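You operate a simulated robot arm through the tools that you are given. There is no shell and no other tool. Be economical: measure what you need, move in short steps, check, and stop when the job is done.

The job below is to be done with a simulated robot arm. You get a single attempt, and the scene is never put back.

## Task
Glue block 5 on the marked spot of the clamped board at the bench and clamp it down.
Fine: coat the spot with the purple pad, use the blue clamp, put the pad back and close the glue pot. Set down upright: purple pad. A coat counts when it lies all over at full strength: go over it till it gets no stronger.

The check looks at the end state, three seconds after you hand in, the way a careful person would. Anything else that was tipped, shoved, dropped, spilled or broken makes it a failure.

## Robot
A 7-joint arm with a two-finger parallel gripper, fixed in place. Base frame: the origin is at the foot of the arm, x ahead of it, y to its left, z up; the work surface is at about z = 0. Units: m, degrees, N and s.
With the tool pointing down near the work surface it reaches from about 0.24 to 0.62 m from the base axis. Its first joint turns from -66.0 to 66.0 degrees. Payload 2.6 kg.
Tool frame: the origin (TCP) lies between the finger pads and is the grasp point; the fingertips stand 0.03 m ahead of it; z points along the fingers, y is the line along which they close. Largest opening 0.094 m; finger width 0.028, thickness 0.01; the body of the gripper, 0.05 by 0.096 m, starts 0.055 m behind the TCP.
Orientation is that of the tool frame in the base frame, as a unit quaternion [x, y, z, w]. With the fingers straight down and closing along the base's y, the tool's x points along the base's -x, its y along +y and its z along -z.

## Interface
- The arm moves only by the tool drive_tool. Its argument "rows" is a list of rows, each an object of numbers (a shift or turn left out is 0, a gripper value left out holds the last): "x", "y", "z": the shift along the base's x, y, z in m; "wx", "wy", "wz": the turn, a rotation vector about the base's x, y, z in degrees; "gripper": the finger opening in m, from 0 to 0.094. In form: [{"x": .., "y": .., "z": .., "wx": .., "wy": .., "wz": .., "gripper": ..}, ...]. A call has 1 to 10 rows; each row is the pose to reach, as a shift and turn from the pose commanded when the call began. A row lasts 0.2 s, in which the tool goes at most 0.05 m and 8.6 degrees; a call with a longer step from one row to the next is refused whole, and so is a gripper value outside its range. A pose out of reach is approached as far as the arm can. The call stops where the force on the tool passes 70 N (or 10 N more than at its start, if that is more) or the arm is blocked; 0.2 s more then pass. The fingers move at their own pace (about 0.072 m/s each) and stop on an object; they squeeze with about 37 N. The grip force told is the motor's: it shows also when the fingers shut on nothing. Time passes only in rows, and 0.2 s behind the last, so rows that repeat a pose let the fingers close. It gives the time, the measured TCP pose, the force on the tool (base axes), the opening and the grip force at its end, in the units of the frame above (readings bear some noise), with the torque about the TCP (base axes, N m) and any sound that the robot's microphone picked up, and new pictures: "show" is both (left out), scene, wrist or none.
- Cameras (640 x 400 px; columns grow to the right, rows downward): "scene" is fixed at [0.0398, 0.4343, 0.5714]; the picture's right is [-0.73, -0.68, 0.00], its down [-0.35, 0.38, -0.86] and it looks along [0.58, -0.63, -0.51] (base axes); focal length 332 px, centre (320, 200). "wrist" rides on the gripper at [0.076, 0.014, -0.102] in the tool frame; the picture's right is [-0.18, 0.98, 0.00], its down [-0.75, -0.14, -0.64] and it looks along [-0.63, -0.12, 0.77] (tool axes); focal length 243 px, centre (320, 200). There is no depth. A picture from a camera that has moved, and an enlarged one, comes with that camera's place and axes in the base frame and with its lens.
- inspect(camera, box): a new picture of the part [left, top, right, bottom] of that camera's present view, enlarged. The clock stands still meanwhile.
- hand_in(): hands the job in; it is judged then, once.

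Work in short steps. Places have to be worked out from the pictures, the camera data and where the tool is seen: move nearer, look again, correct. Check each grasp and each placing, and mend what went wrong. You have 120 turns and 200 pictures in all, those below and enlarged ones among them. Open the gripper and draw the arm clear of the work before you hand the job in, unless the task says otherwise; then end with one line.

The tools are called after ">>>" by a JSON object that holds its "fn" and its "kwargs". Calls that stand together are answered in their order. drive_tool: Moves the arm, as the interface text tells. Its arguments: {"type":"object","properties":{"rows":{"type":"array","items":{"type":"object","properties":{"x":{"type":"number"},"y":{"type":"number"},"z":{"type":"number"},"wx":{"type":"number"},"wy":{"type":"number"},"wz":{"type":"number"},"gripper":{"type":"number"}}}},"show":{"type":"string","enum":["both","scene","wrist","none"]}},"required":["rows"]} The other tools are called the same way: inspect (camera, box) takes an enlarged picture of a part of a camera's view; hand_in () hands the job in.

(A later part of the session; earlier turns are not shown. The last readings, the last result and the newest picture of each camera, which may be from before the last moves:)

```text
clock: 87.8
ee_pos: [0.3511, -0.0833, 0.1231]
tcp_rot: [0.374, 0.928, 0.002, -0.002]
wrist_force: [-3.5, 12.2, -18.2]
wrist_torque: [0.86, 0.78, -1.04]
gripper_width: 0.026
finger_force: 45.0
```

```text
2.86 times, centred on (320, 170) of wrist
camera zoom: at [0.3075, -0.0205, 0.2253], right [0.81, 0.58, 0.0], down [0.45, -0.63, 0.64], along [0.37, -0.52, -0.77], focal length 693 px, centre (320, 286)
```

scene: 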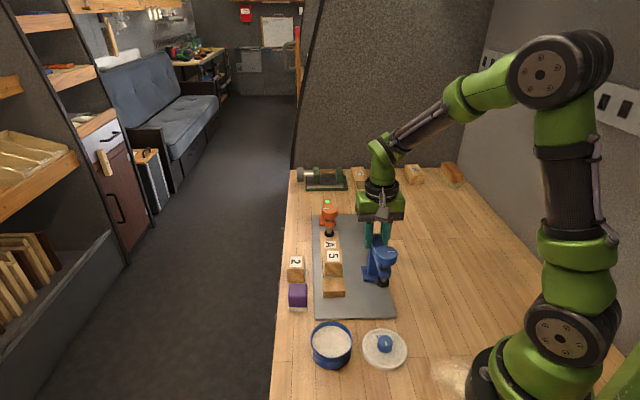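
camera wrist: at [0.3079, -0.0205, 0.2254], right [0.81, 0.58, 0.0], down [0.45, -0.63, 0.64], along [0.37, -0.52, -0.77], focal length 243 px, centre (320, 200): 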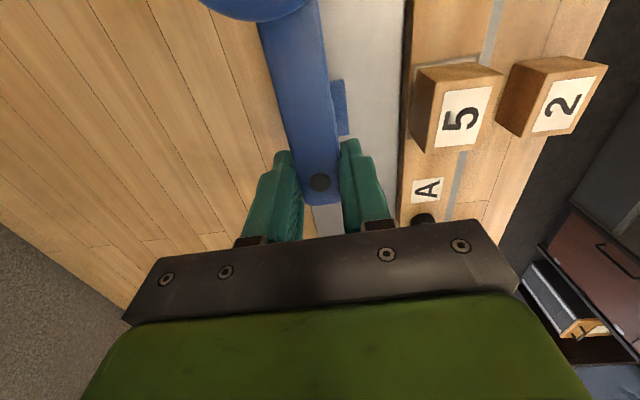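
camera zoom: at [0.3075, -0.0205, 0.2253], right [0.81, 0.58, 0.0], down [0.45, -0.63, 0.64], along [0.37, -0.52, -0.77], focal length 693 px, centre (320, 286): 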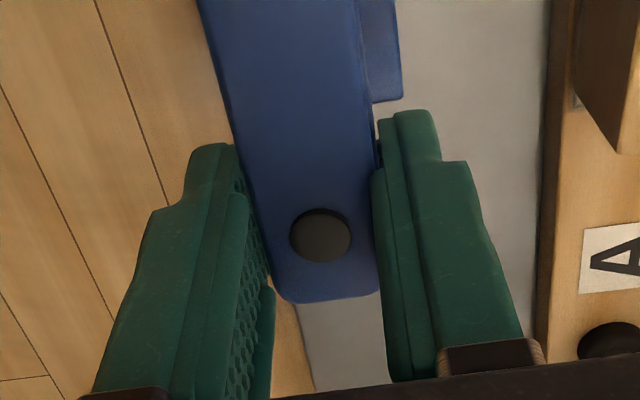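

The clamp is held fast to the steel plate (>46 N), presumably a switchable magnet with the cap on top as its button. I release, rise, close the fingers and press the button gently.

>>> {"fn": "drive_tool", "kwargs": {"rows": [{"gripper": 0.05}, {"gripper": 0.05}, {"gripper": 0.05, "z": 0.03}, {"gripper": 0.05, "z": 0.05}, {"gripper": 0.0, "z": 0.05, "x": 0.0015, "y": 0.0005}, {"gripper": 0.0, "z": 0.05, "x": 0.0015, "y": 0.0005}, {"gripper": 0.0, "z": 0.05, "x": 0.0015, "y": 0.0005}]}}

>>> {"fn": "inspect", "kwargs": {"camera": "wrist", "box": [260, 80, 380, 220]}}

>>> {"fn": "inspect", "kwargs": {"camera": "scene", "box": [350, 205, 410, 265]}}

```text
clock: 89.4
ee_pos: [0.3553, -0.0827, 0.1718]
tcp_rot: [0.373, 0.928, 0.002, 0.002]
wrist_force: [0.1, -0.6, -0.9]
wrist_torque: [0.0, -0.01, 0.03]
gripper_width: 0.0
finger_force: 33.1
camera wrist: at [0.31, -0.0199, 0.2744], right [0.81, 0.58, 0.0], down [0.44, -0.63, 0.64], along [0.38, -0.52, -0.77], focal length 243 px, centre (320, 200)
```

scene: 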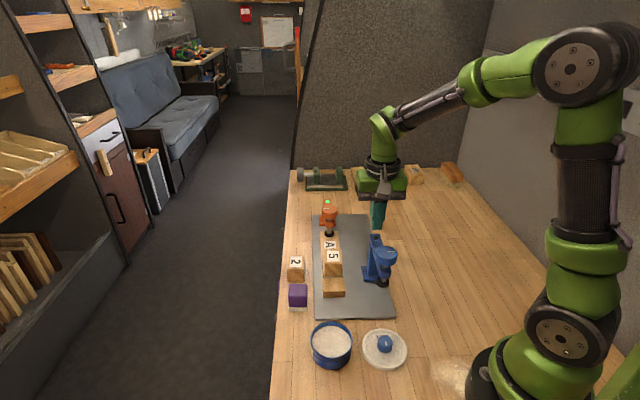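
wrist: 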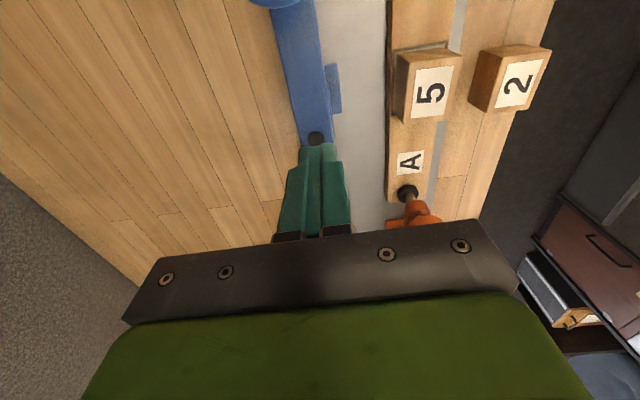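

```text
2.86 times, centred on (320, 150) of wrist
camera zoom: at [0.31, -0.0199, 0.2744], right [0.81, 0.58, 0.0], down [0.44, -0.63, 0.64], along [0.38, -0.52, -0.77], focal length 693 px, centre (320, 343)
```

zoom: 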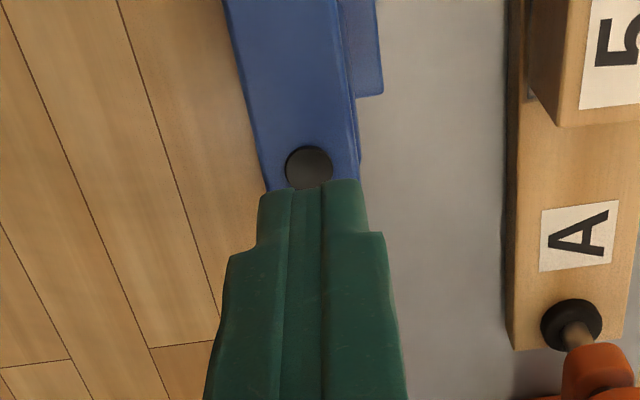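

```text
6.67 times, centred on (380, 235) of scene
camera zoom: at [0.0398, 0.4343, 0.5714], right [-0.73, -0.68, 0.0], down [-0.35, 0.38, -0.86], along [0.58, -0.63, -0.51], focal length 2216 px, centre (-80, -33)
```

zoom: 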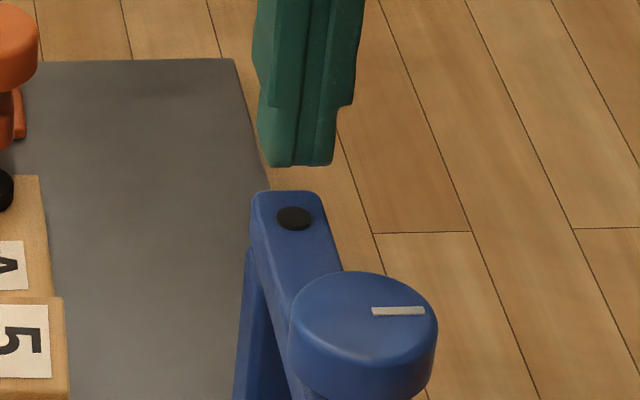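

Press down on the button gently.

>>> {"fn": "drive_tool", "kwargs": {"rows": [{"x": -0.002, "y": -0.001, "z": -0.015}, {"x": -0.002, "y": -0.001, "z": -0.021}, {"x": -0.002, "y": -0.001, "z": -0.024}, {"x": -0.002, "y": -0.001, "z": -0.026}, {"x": -0.002, "y": -0.001, "z": -0.027}], "show": "none"}}

>>> {"fn": "inspect", "kwargs": {"camera": "scene", "box": [350, 205, 410, 265]}}

```text
clock: 90.6
ee_pos: [0.3537, -0.0831, 0.1483]
tcp_rot: [0.374, 0.927, 0.003, 0.001]
wrist_force: [-13.8, 3.6, 30.9]
wrist_torque: [0.15, 0.57, -0.03]
gripper_width: 0.0001
finger_force: 33.2
```

```text
6.67 times, centred on (380, 235) of scene
camera zoom: at [0.0396, 0.4343, 0.5714], right [-0.73, -0.68, 0.0], down [-0.35, 0.38, -0.86], along [0.58, -0.63, -0.51], focal length 2216 px, centre (-80, -33)
```

zoom: 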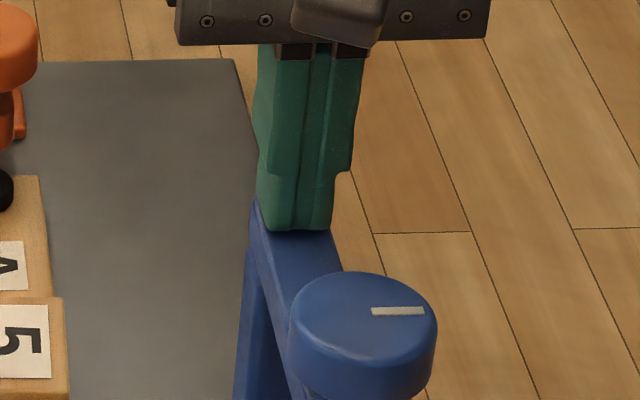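

>>> {"fn": "drive_tool", "kwargs": {"rows": [{"z": 0.01}, {"z": 0.04}, {"z": 0.04}], "show": "none"}}

>>> {"fn": "inspect", "kwargs": {"camera": "scene", "box": [350, 205, 410, 265]}}

```text
clock: 91.4
ee_pos: [0.3532, -0.0832, 0.1857]
tcp_rot: [0.373, 0.928, 0.001, 0.001]
wrist_force: [-0.2, -0.5, -0.5]
wrist_torque: [0.0, -0.01, 0.02]
gripper_width: 0.0001
finger_force: 32.9
```

```text
6.67 times, centred on (380, 235) of scene
camera zoom: at [0.0398, 0.4343, 0.5714], right [-0.73, -0.68, 0.0], down [-0.35, 0.38, -0.86], along [0.58, -0.63, -0.51], focal length 2216 px, centre (-80, -33)
```

zoom: 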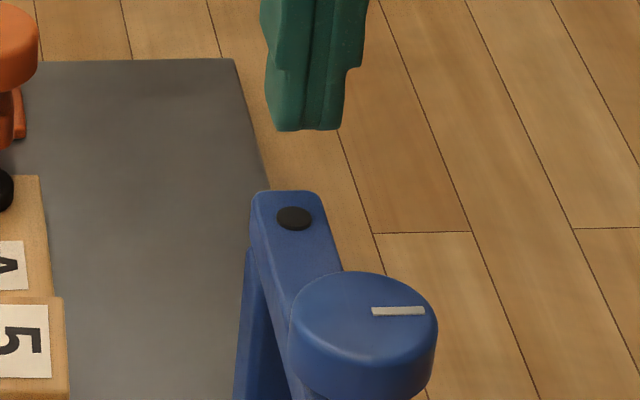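

The cap is just an indicator lamp (unchanged). Post→spot distance equals the arm's reach (~0.094), so this must be a fixed swing clamp: the arm swivels on its post. I'll grip the arm mid-way and swing it. First move above the arm's middle.

>>> {"fn": "drive_tool", "kwargs": {"rows": [{"x": -0.015, "y": 0.015, "gripper": 0.05}, {"x": -0.0325, "y": 0.0312, "gripper": 0.05}, {"x": -0.0325, "y": 0.0312, "gripper": 0.05}, {"x": -0.0325, "y": 0.0312, "z": -0.03}, {"x": -0.0325, "y": 0.0312, "z": -0.055}, {"x": -0.0325, "y": 0.0312, "z": -0.067}, {"x": -0.0325, "y": 0.0312, "z": -0.067}]}}

>>> {"fn": "inspect", "kwargs": {"camera": "scene", "box": [340, 210, 420, 300]}}

>>> {"fn": "inspect", "kwargs": {"camera": "wrist", "box": [220, 50, 420, 240]}}

```text
clock: 93.0
ee_pos: [0.3202, -0.0534, 0.1184]
tcp_rot: [0.374, 0.928, 0.001, 0.001]
wrist_force: [0.1, -0.5, 0.4]
wrist_torque: [0.0, -0.01, 0.01]
gripper_width: 0.05
finger_force: 0.1
camera wrist: at [0.2752, 0.0107, 0.2207], right [0.81, 0.58, 0.0], down [0.44, -0.63, 0.64], along [0.38, -0.52, -0.77], focal length 243 px, centre (320, 200)
```

scene: 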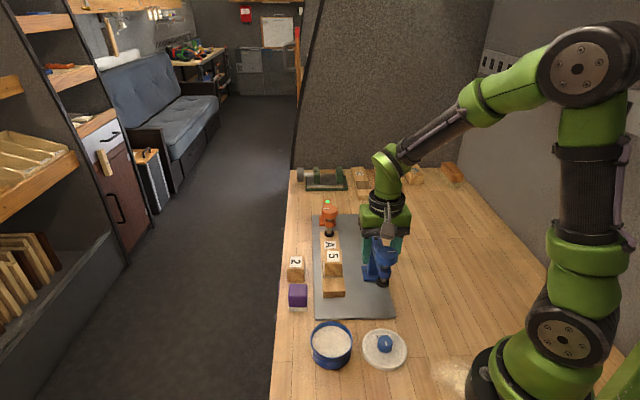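
wrist: 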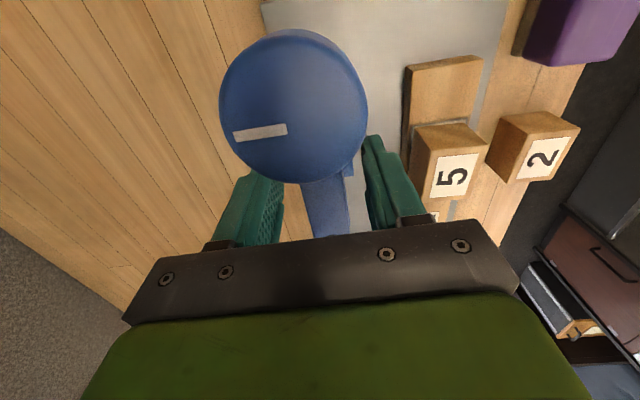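

```text
4.44 times, centred on (380, 255) of scene
camera zoom: at [0.0398, 0.4343, 0.5714], right [-0.73, -0.68, 0.0], down [-0.35, 0.38, -0.86], along [0.58, -0.63, -0.51], focal length 1478 px, centre (53, -44)
```

zoom: 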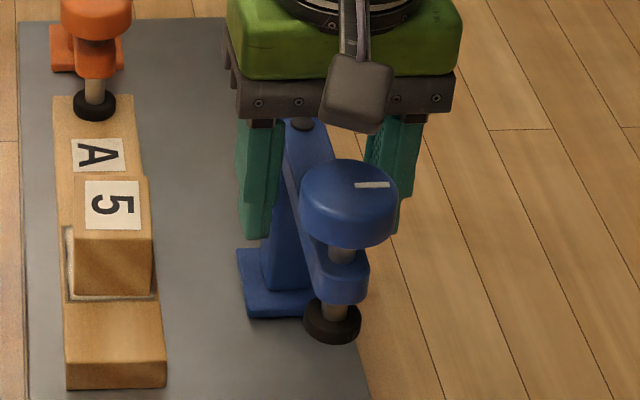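

```text
2.11 times, centred on (320, 145) of wrist
camera zoom: at [0.2752, 0.0107, 0.2207], right [0.81, 0.58, 0.0], down [0.44, -0.63, 0.64], along [0.38, -0.52, -0.77], focal length 511 px, centre (320, 316)
```

zoom: 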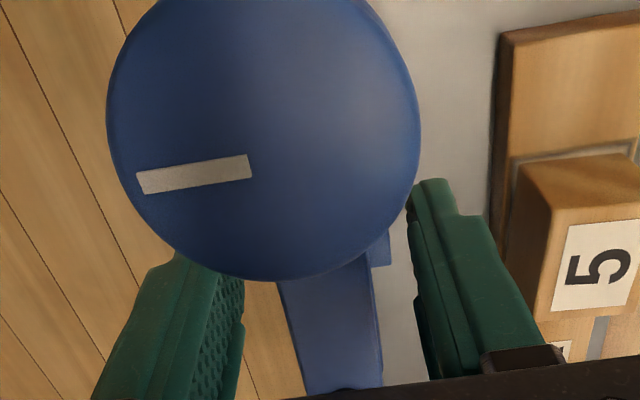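

Fingers straddle the arm. Close, then swing a first small step (-8°) about the post to test.

>>> {"fn": "drive_tool", "kwargs": {"rows": [{"gripper": 0.012}, {"gripper": 0.012}, {"gripper": 0.012}], "show": "none"}}

>>> {"fn": "drive_tool", "kwargs": {"rows": [{"x": 0.0025, "y": 0.0025, "wz": -4.2}, {"x": 0.0049, "y": 0.0044, "wz": -8.5}, {"x": 0.0049, "y": 0.0044, "wz": -8.5}]}}

>>> {"fn": "inspect", "kwargs": {"camera": "scene", "box": [340, 210, 420, 300]}}

```text
clock: 93.8
ee_pos: [0.3206, -0.0519, 0.1189]
tcp_rot: [0.374, 0.927, 0.002, 0.001]
wrist_force: [9.7, 7.7, -9.3]
wrist_torque: [-0.47, -0.41, -0.92]
gripper_width: 0.0287
finger_force: 44.8
```

```text
clock: 94.6
ee_pos: [0.3252, -0.0483, 0.119]
tcp_rot: [0.442, 0.897, 0.002, 0.0]
wrist_force: [-12.9, 9.8, 15.8]
wrist_torque: [-0.83, -0.57, 0.02]
gripper_width: 0.0281
finger_force: 45.1
camera wrist: at [0.2899, 0.0211, 0.221], right [0.89, 0.45, 0.0], down [0.35, -0.69, 0.64], along [0.29, -0.57, -0.77], focal length 243 px, centre (320, 200)
```

scene: 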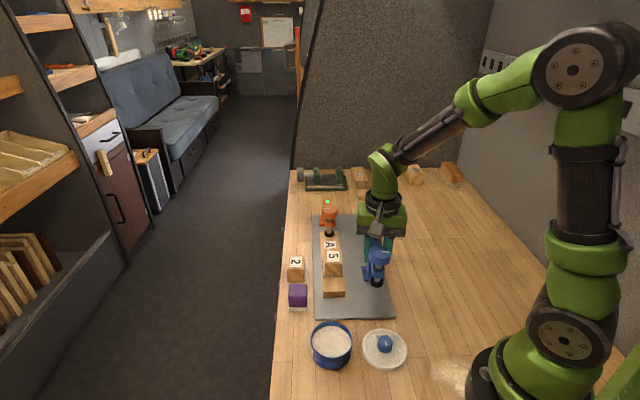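
wrist: 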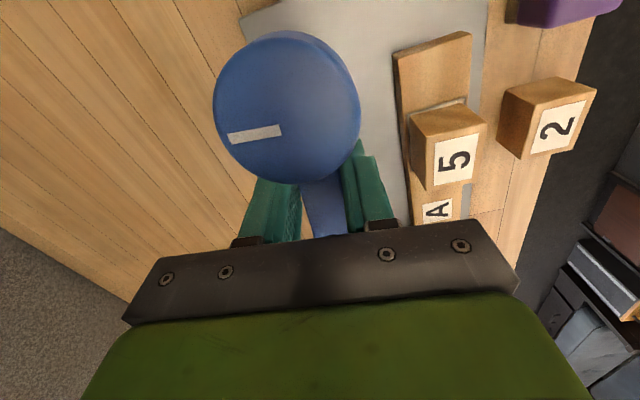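

```text
4.44 times, centred on (380, 255) of scene
camera zoom: at [0.0397, 0.4343, 0.5714], right [-0.73, -0.68, 0.0], down [-0.35, 0.38, -0.86], along [0.58, -0.63, -0.51], focal length 1478 px, centre (53, -44)
```

zoom: 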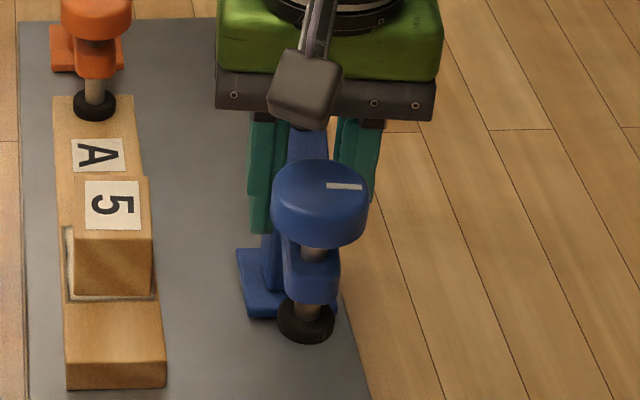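

The arm swivels and the base stays put. Continue the arc to about 85°, then check the foot height against the block.

>>> {"fn": "drive_tool", "kwargs": {"rows": [{"x": 0.0054, "y": 0.0036, "wz": -8.4}, {"x": 0.0114, "y": 0.0064, "wz": -16.9}, {"x": 0.0177, "y": 0.0083, "wz": -25.4}, {"x": 0.0242, "y": 0.0093, "wz": -33.9}, {"x": 0.0308, "y": 0.0093, "wz": -42.4}, {"x": 0.0308, "y": 0.0093, "wz": -42.4}]}}

>>> {"fn": "inspect", "kwargs": {"camera": "scene", "box": [320, 210, 400, 300]}}

>>> {"fn": "inspect", "kwargs": {"camera": "wrist", "box": [200, 0, 440, 240]}}

```text
clock: 96.0
ee_pos: [0.3557, -0.0395, 0.1174]
tcp_rot: [0.737, 0.676, 0.002, 0.001]
wrist_force: [-15.8, 8.8, 29.8]
wrist_torque: [0.01, 0.11, -0.78]
gripper_width: 0.0284
finger_force: 45.3
camera wrist: at [0.3773, 0.0357, 0.22], right [0.96, -0.27, 0.0], down [-0.21, -0.74, 0.64], along [-0.17, -0.62, -0.77], focal length 243 px, centre (320, 200)
```

scene: 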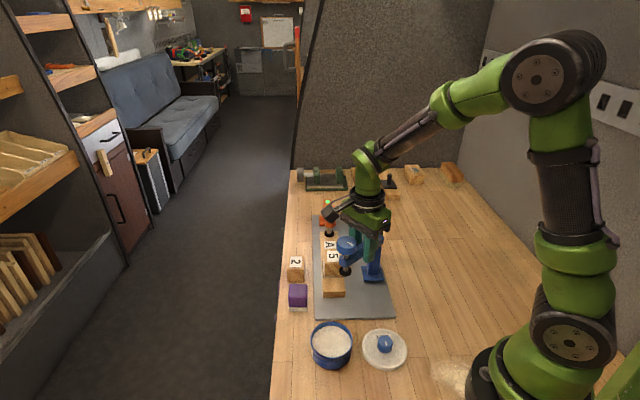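
wrist: 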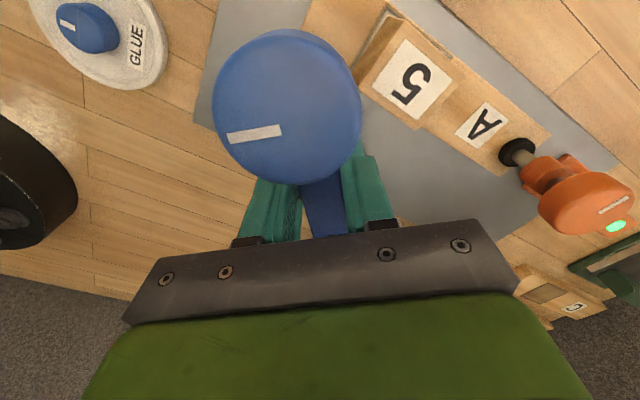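

```text
4.44 times, centred on (360, 255) of scene
camera zoom: at [0.0397, 0.4343, 0.5714], right [-0.73, -0.68, 0.0], down [-0.35, 0.38, -0.86], along [0.58, -0.63, -0.51], focal length 1478 px, centre (142, -44)
```

zoom: 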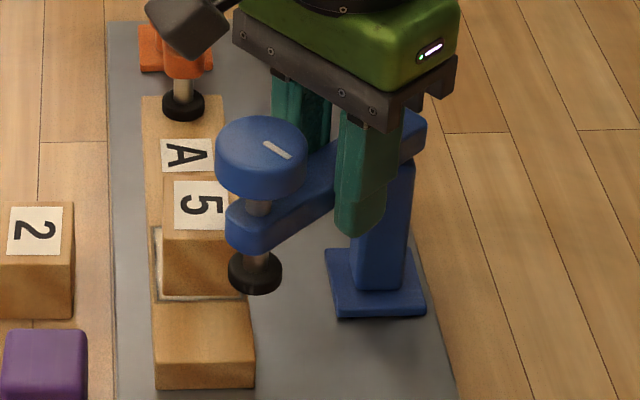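

```text
1.67 times, centred on (320, 120) of wrist
camera zoom: at [0.3773, 0.0357, 0.22], right [0.96, -0.27, 0.0], down [-0.21, -0.74, 0.64], along [-0.17, -0.62, -0.77], focal length 404 px, centre (320, 333)
```

zoom: 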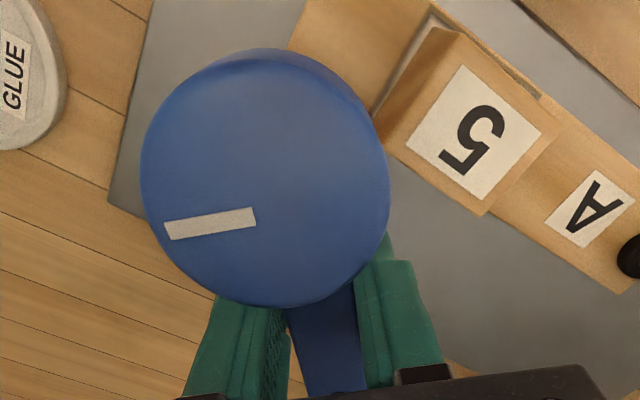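

Arm at ~85°; the foot's underside is ≈0.069 versus block top ≈0.067: too close to trust. I release the arm and go over the knob to raise the spindle a little first.

>>> {"fn": "drive_tool", "kwargs": {"rows": [{"gripper": 0.05}, {"gripper": 0.05}, {"gripper": 0.05, "z": 0.04}, {"gripper": 0.075, "z": 0.085}, {"z": 0.085, "x": 0.0025, "y": 0.025}, {"z": 0.085, "x": 0.005, "y": 0.05}, {"z": 0.085, "x": 0.005, "y": 0.05}]}}

>>> {"fn": "inspect", "kwargs": {"camera": "wrist", "box": [220, 50, 420, 240]}}

>>> {"fn": "inspect", "kwargs": {"camera": "scene", "box": [320, 210, 400, 300]}}

```text
clock: 97.6
ee_pos: [0.3626, 0.013, 0.2011]
tcp_rot: [0.736, 0.677, 0.001, 0.002]
wrist_force: [-0.6, 0.0, 0.1]
wrist_torque: [-0.03, -0.02, -0.03]
gripper_width: 0.0751
finger_force: 0.0
camera wrist: at [0.3834, 0.0867, 0.3036], right [0.96, -0.26, 0.0], down [-0.21, -0.74, 0.64], along [-0.17, -0.62, -0.77], focal length 243 px, centre (320, 200)
```

scene: 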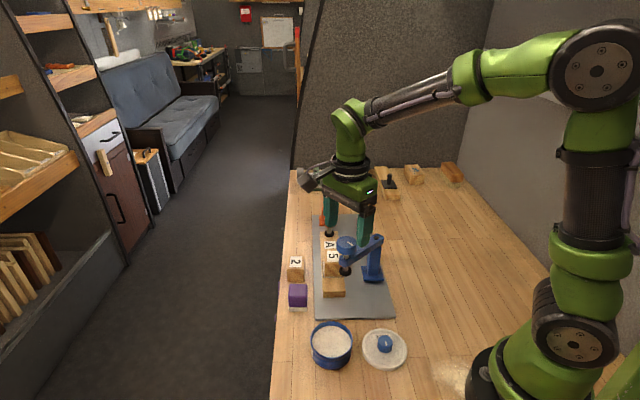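
wrist: 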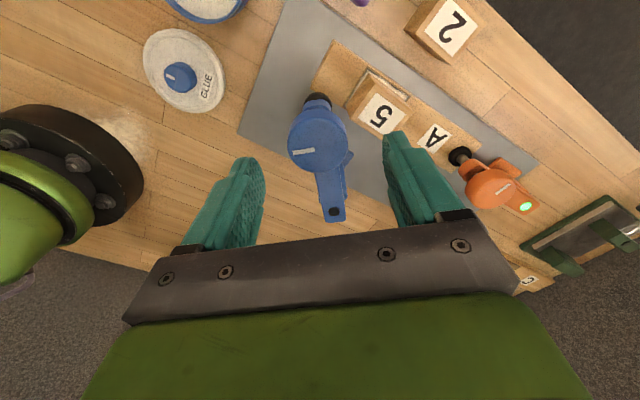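

```text
2.11 times, centred on (320, 145) of wrist
camera zoom: at [0.3834, 0.0867, 0.3036], right [0.96, -0.26, 0.0], down [-0.21, -0.74, 0.64], along [-0.17, -0.62, -0.77], focal length 511 px, centre (320, 316)
```

zoom: 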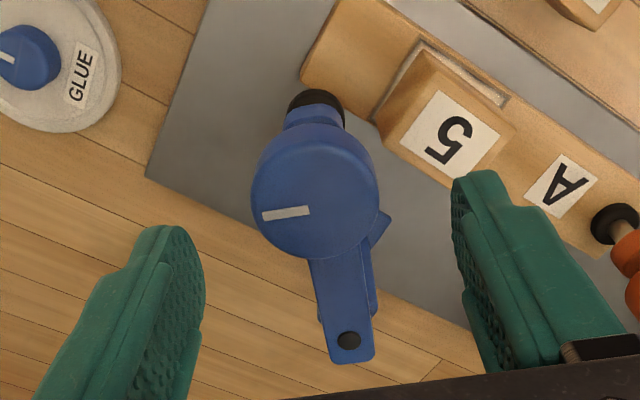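

```text
4.44 times, centred on (360, 255) of scene
camera zoom: at [0.0398, 0.4343, 0.5714], right [-0.73, -0.68, 0.0], down [-0.35, 0.38, -0.86], along [0.58, -0.63, -0.51], focal length 1478 px, centre (142, -44)
```

zoom: 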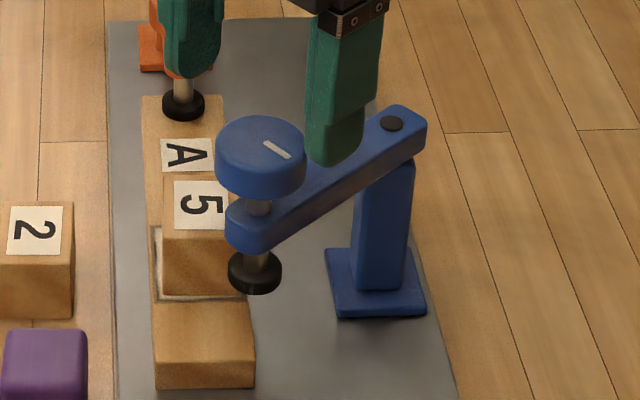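

Knob is under the tool within ~3 mm. Descend to z≈0.153 and close on the knob.

>>> {"fn": "drive_tool", "kwargs": {"rows": [{"x": -0.001, "y": 0.002, "z": -0.02}, {"x": -0.001, "y": 0.002, "z": -0.04}, {"x": -0.001, "y": 0.002, "z": -0.047}, {"x": -0.001, "y": 0.002, "z": -0.047}, {"x": -0.001, "y": 0.002, "z": -0.047, "gripper": 0.03}, {"x": -0.001, "y": 0.002, "z": -0.047, "gripper": 0.03}, {"x": -0.001, "y": 0.002, "z": -0.047, "gripper": 0.03}]}}

>>> {"fn": "inspect", "kwargs": {"camera": "scene", "box": [320, 210, 400, 300]}}

```text
clock: 99.2
ee_pos: [0.3609, 0.0129, 0.1564]
tcp_rot: [0.736, 0.677, 0.002, 0.001]
wrist_force: [-0.4, -0.2, -0.9]
wrist_torque: [-0.03, -0.02, -0.02]
gripper_width: 0.0408
finger_force: 44.9
camera wrist: at [0.3811, 0.0878, 0.2584], right [0.96, -0.26, 0.0], down [-0.2, -0.74, 0.64], along [-0.17, -0.62, -0.77], focal length 243 px, centre (320, 200)
```

scene: 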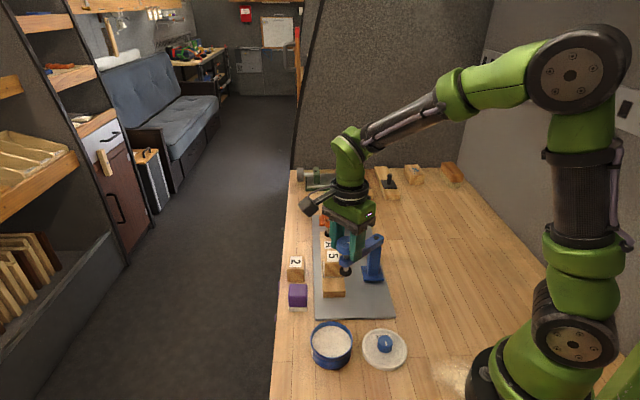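
wrist: 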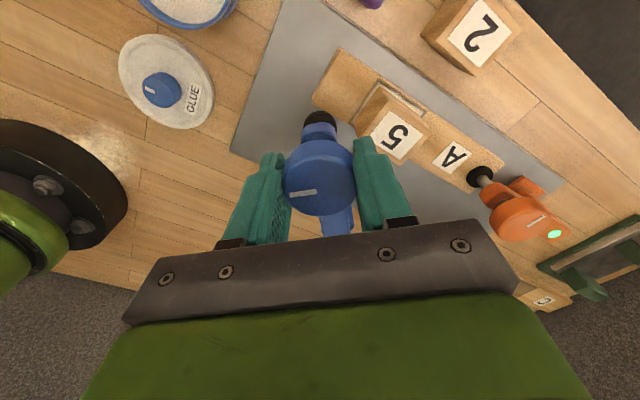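

```text
4.44 times, centred on (360, 255) of scene
camera zoom: at [0.0398, 0.4343, 0.5714], right [-0.73, -0.68, 0.0], down [-0.35, 0.38, -0.86], along [0.58, -0.63, -0.51], focal length 1478 px, centre (142, -44)
```

zoom: 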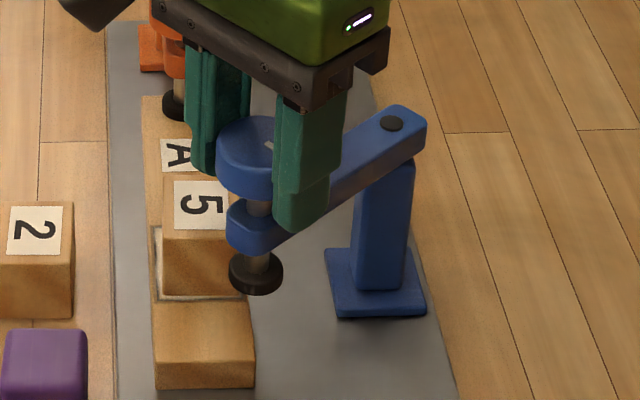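

Gripped (0.041 wide), though the knob centre seems ~4 mm further out. I reopen, shift 4 mm, regrip, and turn +50° (counter-clockwise) to see which way the spindle moves.

>>> {"fn": "drive_tool", "kwargs": {"rows": [{"gripper": 0.055}, {"gripper": 0.055, "y": 0.004}, {"gripper": 0.03, "y": 0.004}, {"gripper": 0.03, "y": 0.004}, {"wz": 8.5, "y": 0.004}, {"wz": 17, "y": 0.004}, {"wz": 25.5, "y": 0.004}, {"wz": 34, "y": 0.004}, {"wz": 42.5, "y": 0.004}, {"wz": 51, "y": 0.004}]}}

>>> {"fn": "inspect", "kwargs": {"camera": "scene", "box": [320, 210, 400, 300]}}

```text
clock: 101.4
ee_pos: [0.3594, 0.0182, 0.1561]
tcp_rot: [0.371, 0.929, 0.002, 0.0]
wrist_force: [-6.1, -4.6, 4.8]
wrist_torque: [0.57, 0.31, -0.55]
gripper_width: 0.043
finger_force: 45.3
camera wrist: at [0.3145, 0.0815, 0.2588], right [0.81, 0.58, 0.01], down [0.45, -0.63, 0.64], along [0.38, -0.52, -0.77], focal length 243 px, centre (320, 200)
```

scene: 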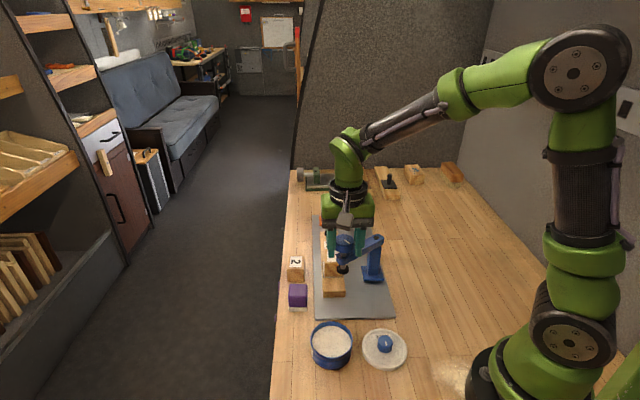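
wrist: 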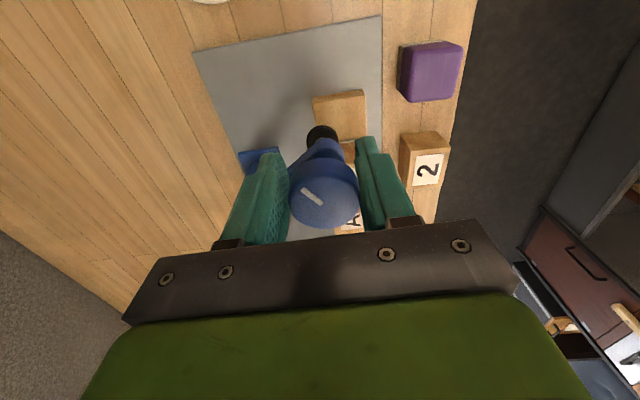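

```text
4.44 times, centred on (360, 255) of scene
camera zoom: at [0.0398, 0.4343, 0.5714], right [-0.73, -0.68, 0.0], down [-0.35, 0.38, -0.86], along [0.58, -0.63, -0.51], focal length 1478 px, centre (142, -44)
```

zoom: 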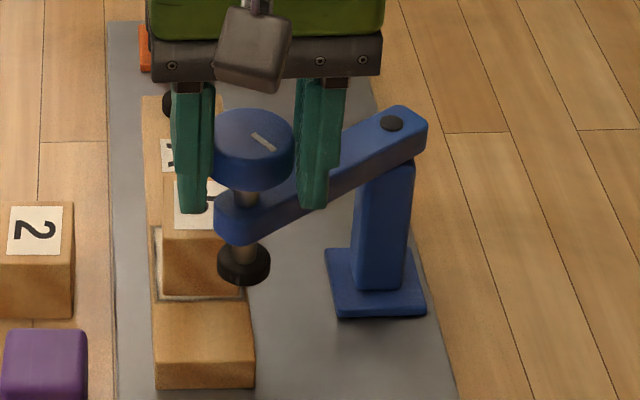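

The knob held (slipped in the fingers), so the spindle is already at its upper stop: the clamp is meant to clear the block. The arm swung a little toward the block; I check clearance up close.

>>> {"fn": "inspect", "kwargs": {"camera": "scene", "box": [320, 245, 352, 280]}}

>>> {"fn": "inspect", "kwargs": {"camera": "wrist", "box": [260, 90, 400, 240]}}

```text
11.43 times, centred on (336, 262) of scene
camera zoom: at [0.0398, 0.4343, 0.5714], right [-0.73, -0.68, 0.0], down [-0.35, 0.38, -0.86], along [0.58, -0.63, -0.51], focal length 3799 px, centre (137, -514)
```

zoom: 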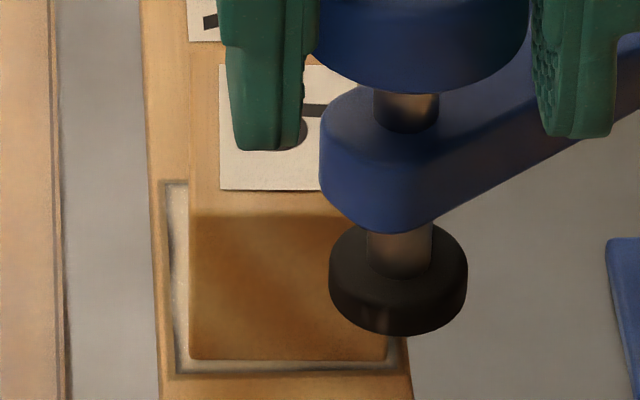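

```text
2.67 times, centred on (330, 165) of wrist
camera zoom: at [0.3145, 0.0815, 0.2588], right [0.81, 0.58, 0.01], down [0.45, -0.63, 0.64], along [0.38, -0.52, -0.77], focal length 647 px, centre (293, 293)
```

zoom: 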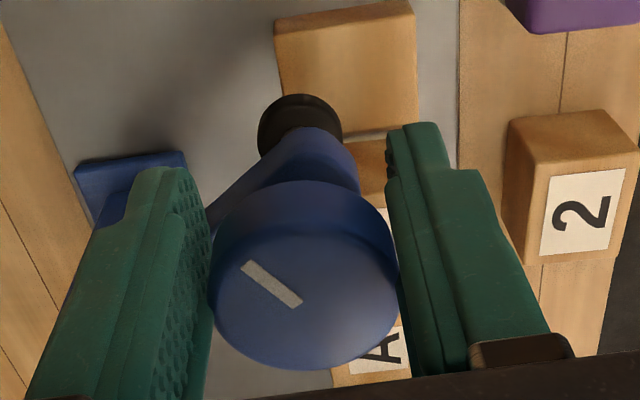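

Axis ≈(0.3655,0.0125), arm angle ~82°, foot underside ≈0.073: clears the block. I swing it in a rigid arc (tool turning along) halfway, then check.

>>> {"fn": "drive_tool", "kwargs": {"rows": [{"x": 0.0064, "y": -0.0008, "wz": -3.6}, {"x": 0.0128, "y": -0.0017, "wz": -7.3}, {"x": 0.019, "y": -0.0033, "wz": -10.9}, {"x": 0.0253, "y": -0.005, "wz": -14.6}, {"x": 0.0253, "y": -0.005, "wz": -14.6}]}}

>>> {"fn": "inspect", "kwargs": {"camera": "scene", "box": [315, 225, 385, 295]}}

```text
clock: 102.6
ee_pos: [0.3847, 0.0139, 0.1558]
tcp_rot: [0.487, 0.873, 0.002, 0.001]
wrist_force: [-0.6, 7.1, 6.8]
wrist_torque: [0.23, 0.07, -0.3]
gripper_width: 0.0426
finger_force: 44.8
camera wrist: at [0.3576, 0.0859, 0.2585], right [0.93, 0.36, 0.01], down [0.27, -0.72, 0.64], along [0.23, -0.6, -0.77], focal length 243 px, centre (320, 200)
```

scene: 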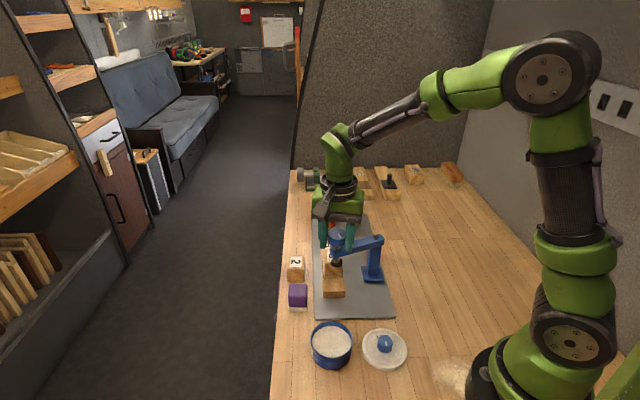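
wrist: 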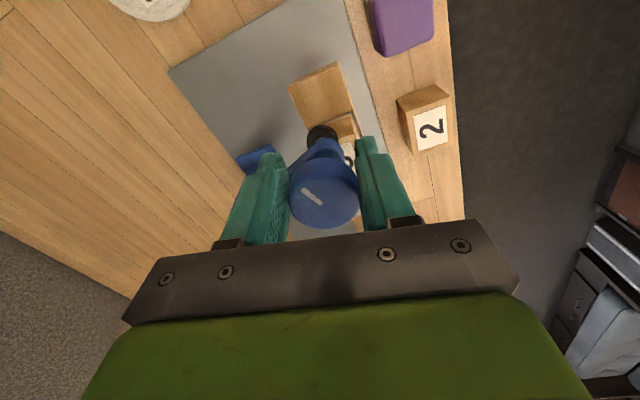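

```text
5.71 times, centred on (350, 260) of scene
camera zoom: at [0.0398, 0.4343, 0.5714], right [-0.73, -0.68, 0.0], down [-0.35, 0.38, -0.86], along [0.58, -0.63, -0.51], focal length 1900 px, centre (149, -143)
```

zoom: 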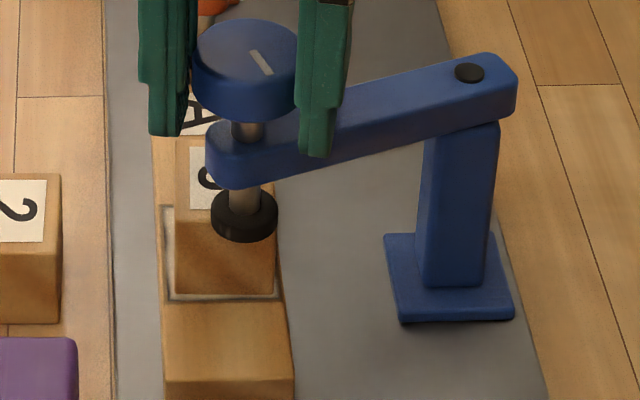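

Block unmoved; foot passes above it. Finish the swing.

>>> {"fn": "drive_tool", "kwargs": {"rows": [{"x": 0.006, "y": -0.0024, "wz": -3.7}, {"x": 0.012, "y": -0.0048, "wz": -7.3}, {"x": 0.0176, "y": -0.008, "wz": -11}, {"x": 0.0232, "y": -0.0112, "wz": -14.6}, {"x": 0.0334, "y": -0.0188, "wz": -21.8}, {"x": 0.0334, "y": -0.0188, "wz": -21.8}]}}

>>> {"fn": "inspect", "kwargs": {"camera": "scene", "box": [315, 225, 385, 295]}}

>>> {"fn": "inspect", "kwargs": {"camera": "wrist", "box": [240, 60, 400, 240]}}

```text
clock: 104.0
ee_pos: [0.4164, -0.0039, 0.156]
tcp_rot: [0.643, 0.766, 0.003, -0.001]
wrist_force: [-4.7, 25.6, 16.7]
wrist_torque: [-1.3, -0.16, -0.01]
gripper_width: 0.043
finger_force: 45.2
camera wrist: at [0.4185, 0.0735, 0.2582], right [1.0, -0.01, 0.0], down [-0.01, -0.77, 0.64], along [-0.01, -0.64, -0.77], focal length 243 px, centre (320, 200)
```

scene: 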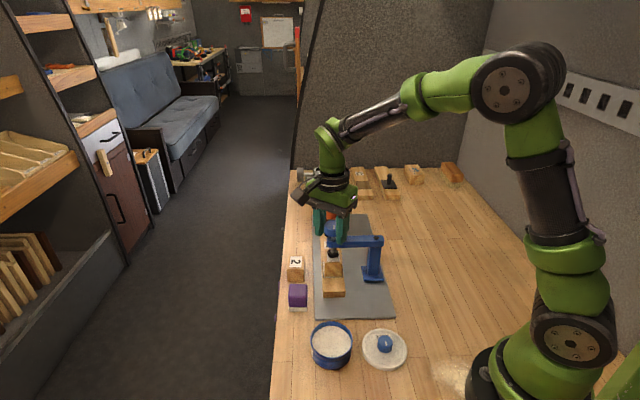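
wrist: 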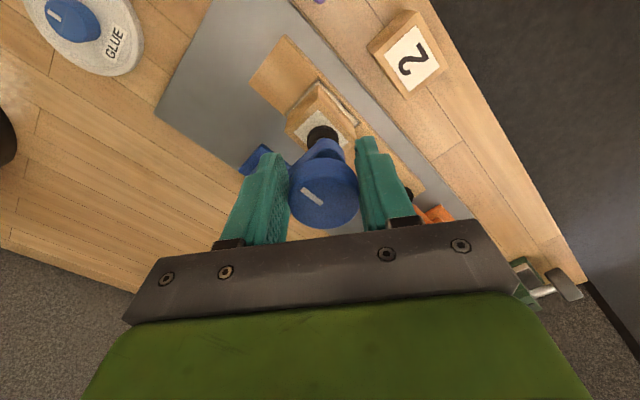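

```text
5.71 times, centred on (350, 260) of scene
camera zoom: at [0.0397, 0.4343, 0.5714], right [-0.73, -0.68, 0.0], down [-0.35, 0.38, -0.86], along [0.58, -0.63, -0.51], focal length 1900 px, centre (149, -143)
```

zoom: 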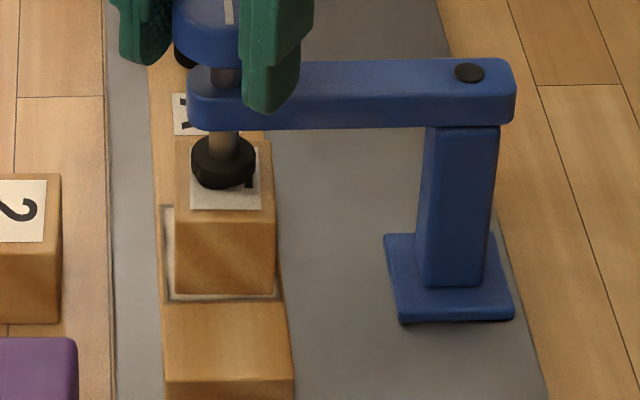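

```text
2.22 times, centred on (320, 150) of wrist
camera zoom: at [0.4185, 0.0735, 0.2582], right [1.0, -0.01, 0.0], down [-0.01, -0.77, 0.64], along [-0.01, -0.64, -0.77], focal length 539 px, centre (320, 311)
```

zoom: 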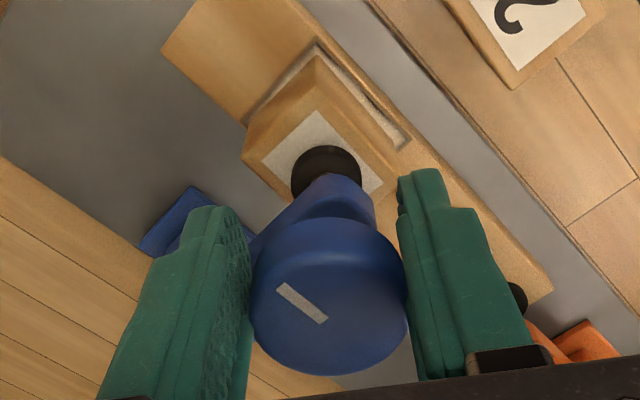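

Foot is over the block's middle. I release the knob, centre the tool on its axis and turn the tool back +40° for a clockwise tightening stroke.

>>> {"fn": "drive_tool", "kwargs": {"rows": [{"gripper": 0.06}, {"gripper": 0.065}, {"x": 0.0025, "y": -0.0075}, {"x": 0.0025, "y": -0.0075, "wz": 8}, {"x": 0.0025, "y": -0.0075, "wz": 16}, {"x": 0.0025, "y": -0.0075, "wz": 24}, {"x": 0.0025, "y": -0.0075, "wz": 32}, {"x": 0.0025, "y": -0.0075, "wz": 40}, {"x": 0.0025, "y": -0.0075, "wz": 40}]}}

>>> {"fn": "inspect", "kwargs": {"camera": "scene", "box": [315, 225, 385, 295]}}

>>> {"fn": "inspect", "kwargs": {"camera": "wrist", "box": [240, 60, 400, 240]}}

```text
clock: 106.0
ee_pos: [0.4219, -0.0136, 0.1564]
tcp_rot: [0.342, 0.94, 0.002, 0.001]
wrist_force: [-0.4, 0.4, -0.2]
wrist_torque: [0.0, 0.01, 0.03]
gripper_width: 0.0648
finger_force: 0.2
camera wrist: at [0.3722, 0.0454, 0.2587], right [0.77, 0.63, 0.0], down [0.48, -0.59, 0.64], along [0.41, -0.49, -0.77], focal length 243 px, centre (320, 200)
```

scene: 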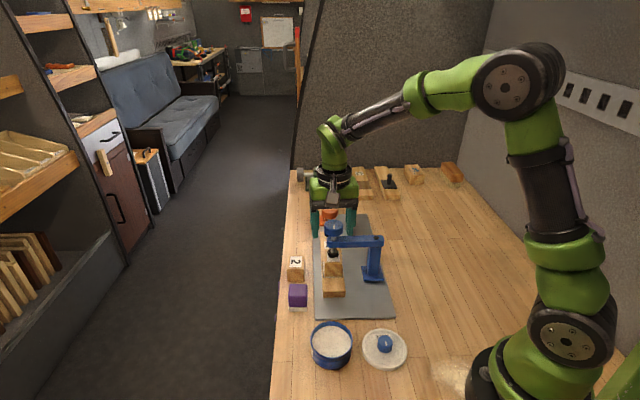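
wrist: 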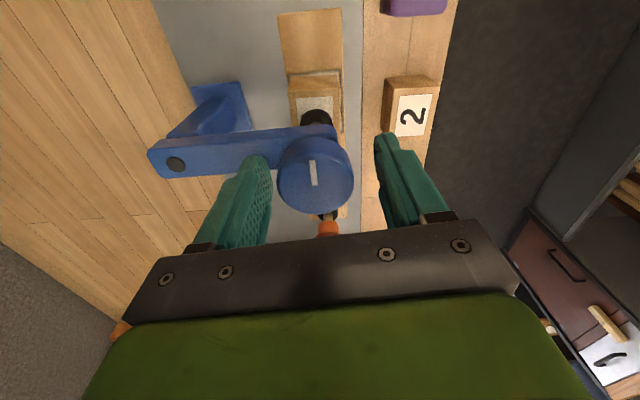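

```text
5.71 times, centred on (350, 260) of scene
camera zoom: at [0.0398, 0.4343, 0.5714], right [-0.73, -0.68, 0.0], down [-0.35, 0.38, -0.86], along [0.58, -0.63, -0.51], focal length 1900 px, centre (149, -143)
```

zoom: 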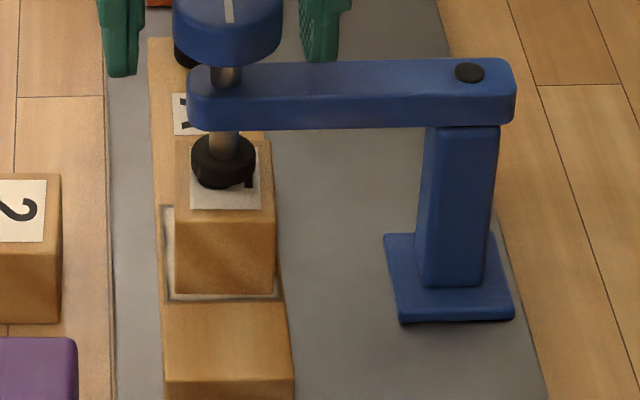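

```text
2.22 times, centred on (320, 150) of wrist
camera zoom: at [0.3722, 0.0454, 0.2587], right [0.77, 0.63, 0.0], down [0.48, -0.59, 0.64], along [0.41, -0.49, -0.77], focal length 539 px, centre (320, 311)
```

zoom: 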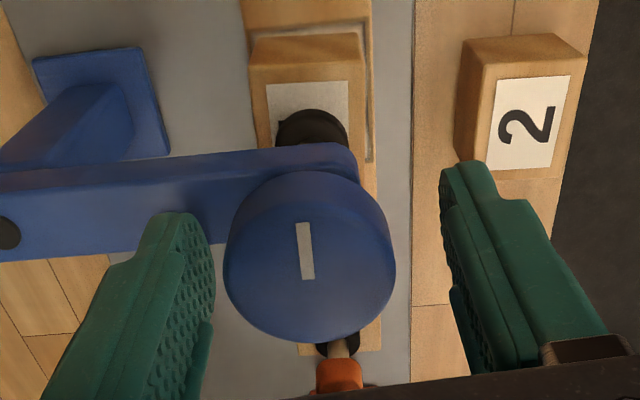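

Triangulating the two views puts the knob axis at (0.4183,-0.0118), top z≈0.151. I centre on it, grip, and turn clockwise.

>>> {"fn": "drive_tool", "kwargs": {"rows": [{"x": -0.0036, "y": 0.0018, "z": -0.002}, {"x": -0.0036, "y": 0.0018, "z": -0.002, "gripper": 0.03}, {"x": -0.0036, "y": 0.0018, "z": -0.002, "gripper": 0.03}, {"x": -0.0036, "y": 0.0018, "z": -0.002, "wz": -8.5}, {"x": -0.0036, "y": 0.0018, "z": -0.002, "wz": -17}, {"x": -0.0036, "y": 0.0018, "z": -0.002, "wz": -25.5}, {"x": -0.0036, "y": 0.0018, "z": -0.002, "wz": -34}, {"x": -0.0036, "y": 0.0018, "z": -0.002, "wz": -42.5}, {"x": -0.0036, "y": 0.0018, "z": -0.002, "wz": -51}, {"x": -0.0036, "y": 0.0018, "z": -0.002, "wz": -59.5}]}}

>>> {"fn": "inspect", "kwargs": {"camera": "scene", "box": [315, 215, 385, 285]}}

```text
clock: 108.2
ee_pos: [0.4173, -0.0102, 0.1536]
tcp_rot: [0.764, 0.645, 0.002, 0.0]
wrist_force: [11.9, 7.2, -23.6]
wrist_torque: [0.15, -0.06, 0.1]
gripper_width: 0.0412
finger_force: 44.7
camera wrist: at [0.4439, 0.0622, 0.2558], right [0.94, -0.35, 0.0], down [-0.27, -0.72, 0.64], along [-0.22, -0.6, -0.77], focal length 243 px, centre (320, 200)
```

scene: 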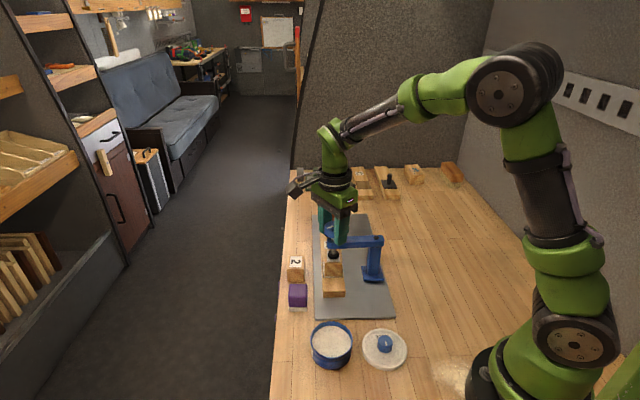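
wrist: 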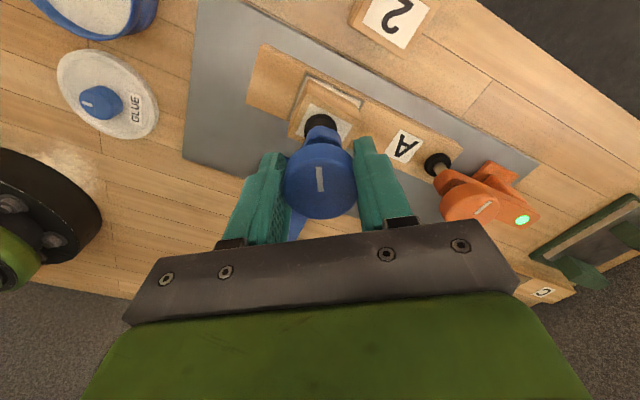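

```text
5.71 times, centred on (350, 250) of scene
camera zoom: at [0.0399, 0.4343, 0.5714], right [-0.73, -0.68, 0.0], down [-0.35, 0.38, -0.86], along [0.58, -0.63, -0.51], focal length 1900 px, centre (149, -86)
```

zoom: 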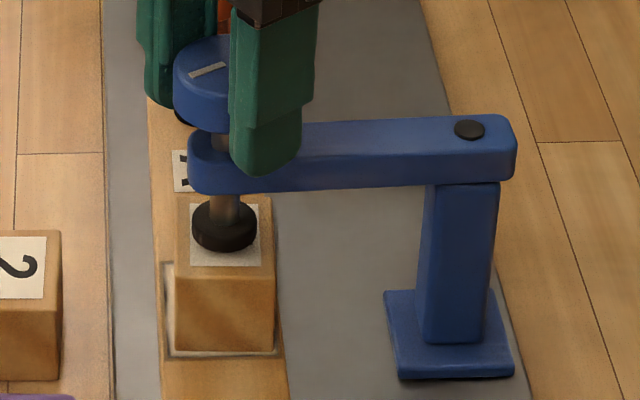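

Clockwise turns it and lowers the spindle (it tugs the tool down). Continue to the end of the stroke, following it down a little.

>>> {"fn": "drive_tool", "kwargs": {"rows": [{"z": -0.0015}, {"z": -0.0018, "wz": -8.5}, {"z": -0.0021, "wz": -17}, {"z": -0.0024, "wz": -25.5}, {"z": -0.0027, "wz": -34}, {"z": -0.0027, "wz": -34}], "show": "none"}}

>>> {"fn": "inspect", "kwargs": {"camera": "scene", "box": [315, 215, 385, 285]}}

```text
clock: 109.6
ee_pos: [0.417, -0.0122, 0.1516]
tcp_rot: [0.919, 0.394, 0.002, 0.0]
wrist_force: [16.8, 15.7, -9.9]
wrist_torque: [0.33, 0.0, 0.05]
gripper_width: 0.0407
finger_force: 45.4
```

```text
5.71 times, centred on (350, 250) of scene
camera zoom: at [0.0399, 0.4343, 0.5714], right [-0.73, -0.68, 0.0], down [-0.35, 0.38, -0.86], along [0.58, -0.63, -0.51], focal length 1900 px, centre (149, -86)
```

zoom: 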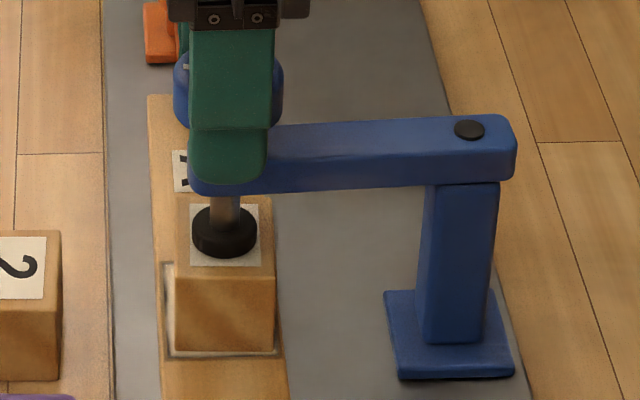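

Good, foot is descending. Reopen, rotate back, and take another stroke.

>>> {"fn": "drive_tool", "kwargs": {"rows": [{"gripper": 0.055}, {"gripper": 0.06}, {"wz": 8.5}, {"wz": 17}, {"wz": 25.5}, {"wz": 34}, {"wz": 42.5}, {"wz": 51}, {"wz": 59.5}, {"wz": 68}], "show": "none"}}

>>> {"fn": "drive_tool", "kwargs": {"rows": [{"wz": 8.5}, {"wz": 17}, {"wz": 17, "gripper": 0.03}, {"wz": 17, "gripper": 0.03}, {"wz": 8.5, "z": -0.0003}, {"wz": 0, "z": -0.0006}, {"wz": -8.5, "z": -0.001}, {"wz": -17, "z": -0.0013}, {"wz": -25.5, "z": -0.0017}, {"wz": -34, "z": -0.002}], "show": "none"}}

>>> {"fn": "inspect", "kwargs": {"camera": "scene", "box": [315, 215, 385, 285]}}

```text
clock: 111.8
ee_pos: [0.4174, -0.0142, 0.1511]
tcp_rot: [0.541, 0.841, 0.002, 0.001]
wrist_force: [0.0, 0.2, 0.2]
wrist_torque: [-0.03, 0.02, 0.0]
gripper_width: 0.0599
finger_force: 0.1
```

```text
clock: 114.0
ee_pos: [0.4172, -0.0101, 0.1505]
tcp_rot: [0.764, 0.645, 0.002, 0.002]
wrist_force: [16.3, 11.3, -15.0]
wrist_torque: [-0.01, 0.21, 0.08]
gripper_width: 0.0411
finger_force: 45.1
```

```text
5.71 times, centred on (350, 250) of scene
camera zoom: at [0.0399, 0.4343, 0.5714], right [-0.73, -0.68, 0.0], down [-0.35, 0.38, -0.86], along [0.58, -0.63, -0.51], focal length 1900 px, centre (149, -86)
```

zoom: 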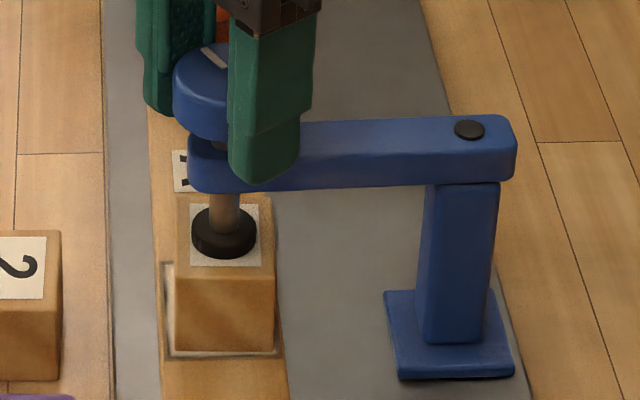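

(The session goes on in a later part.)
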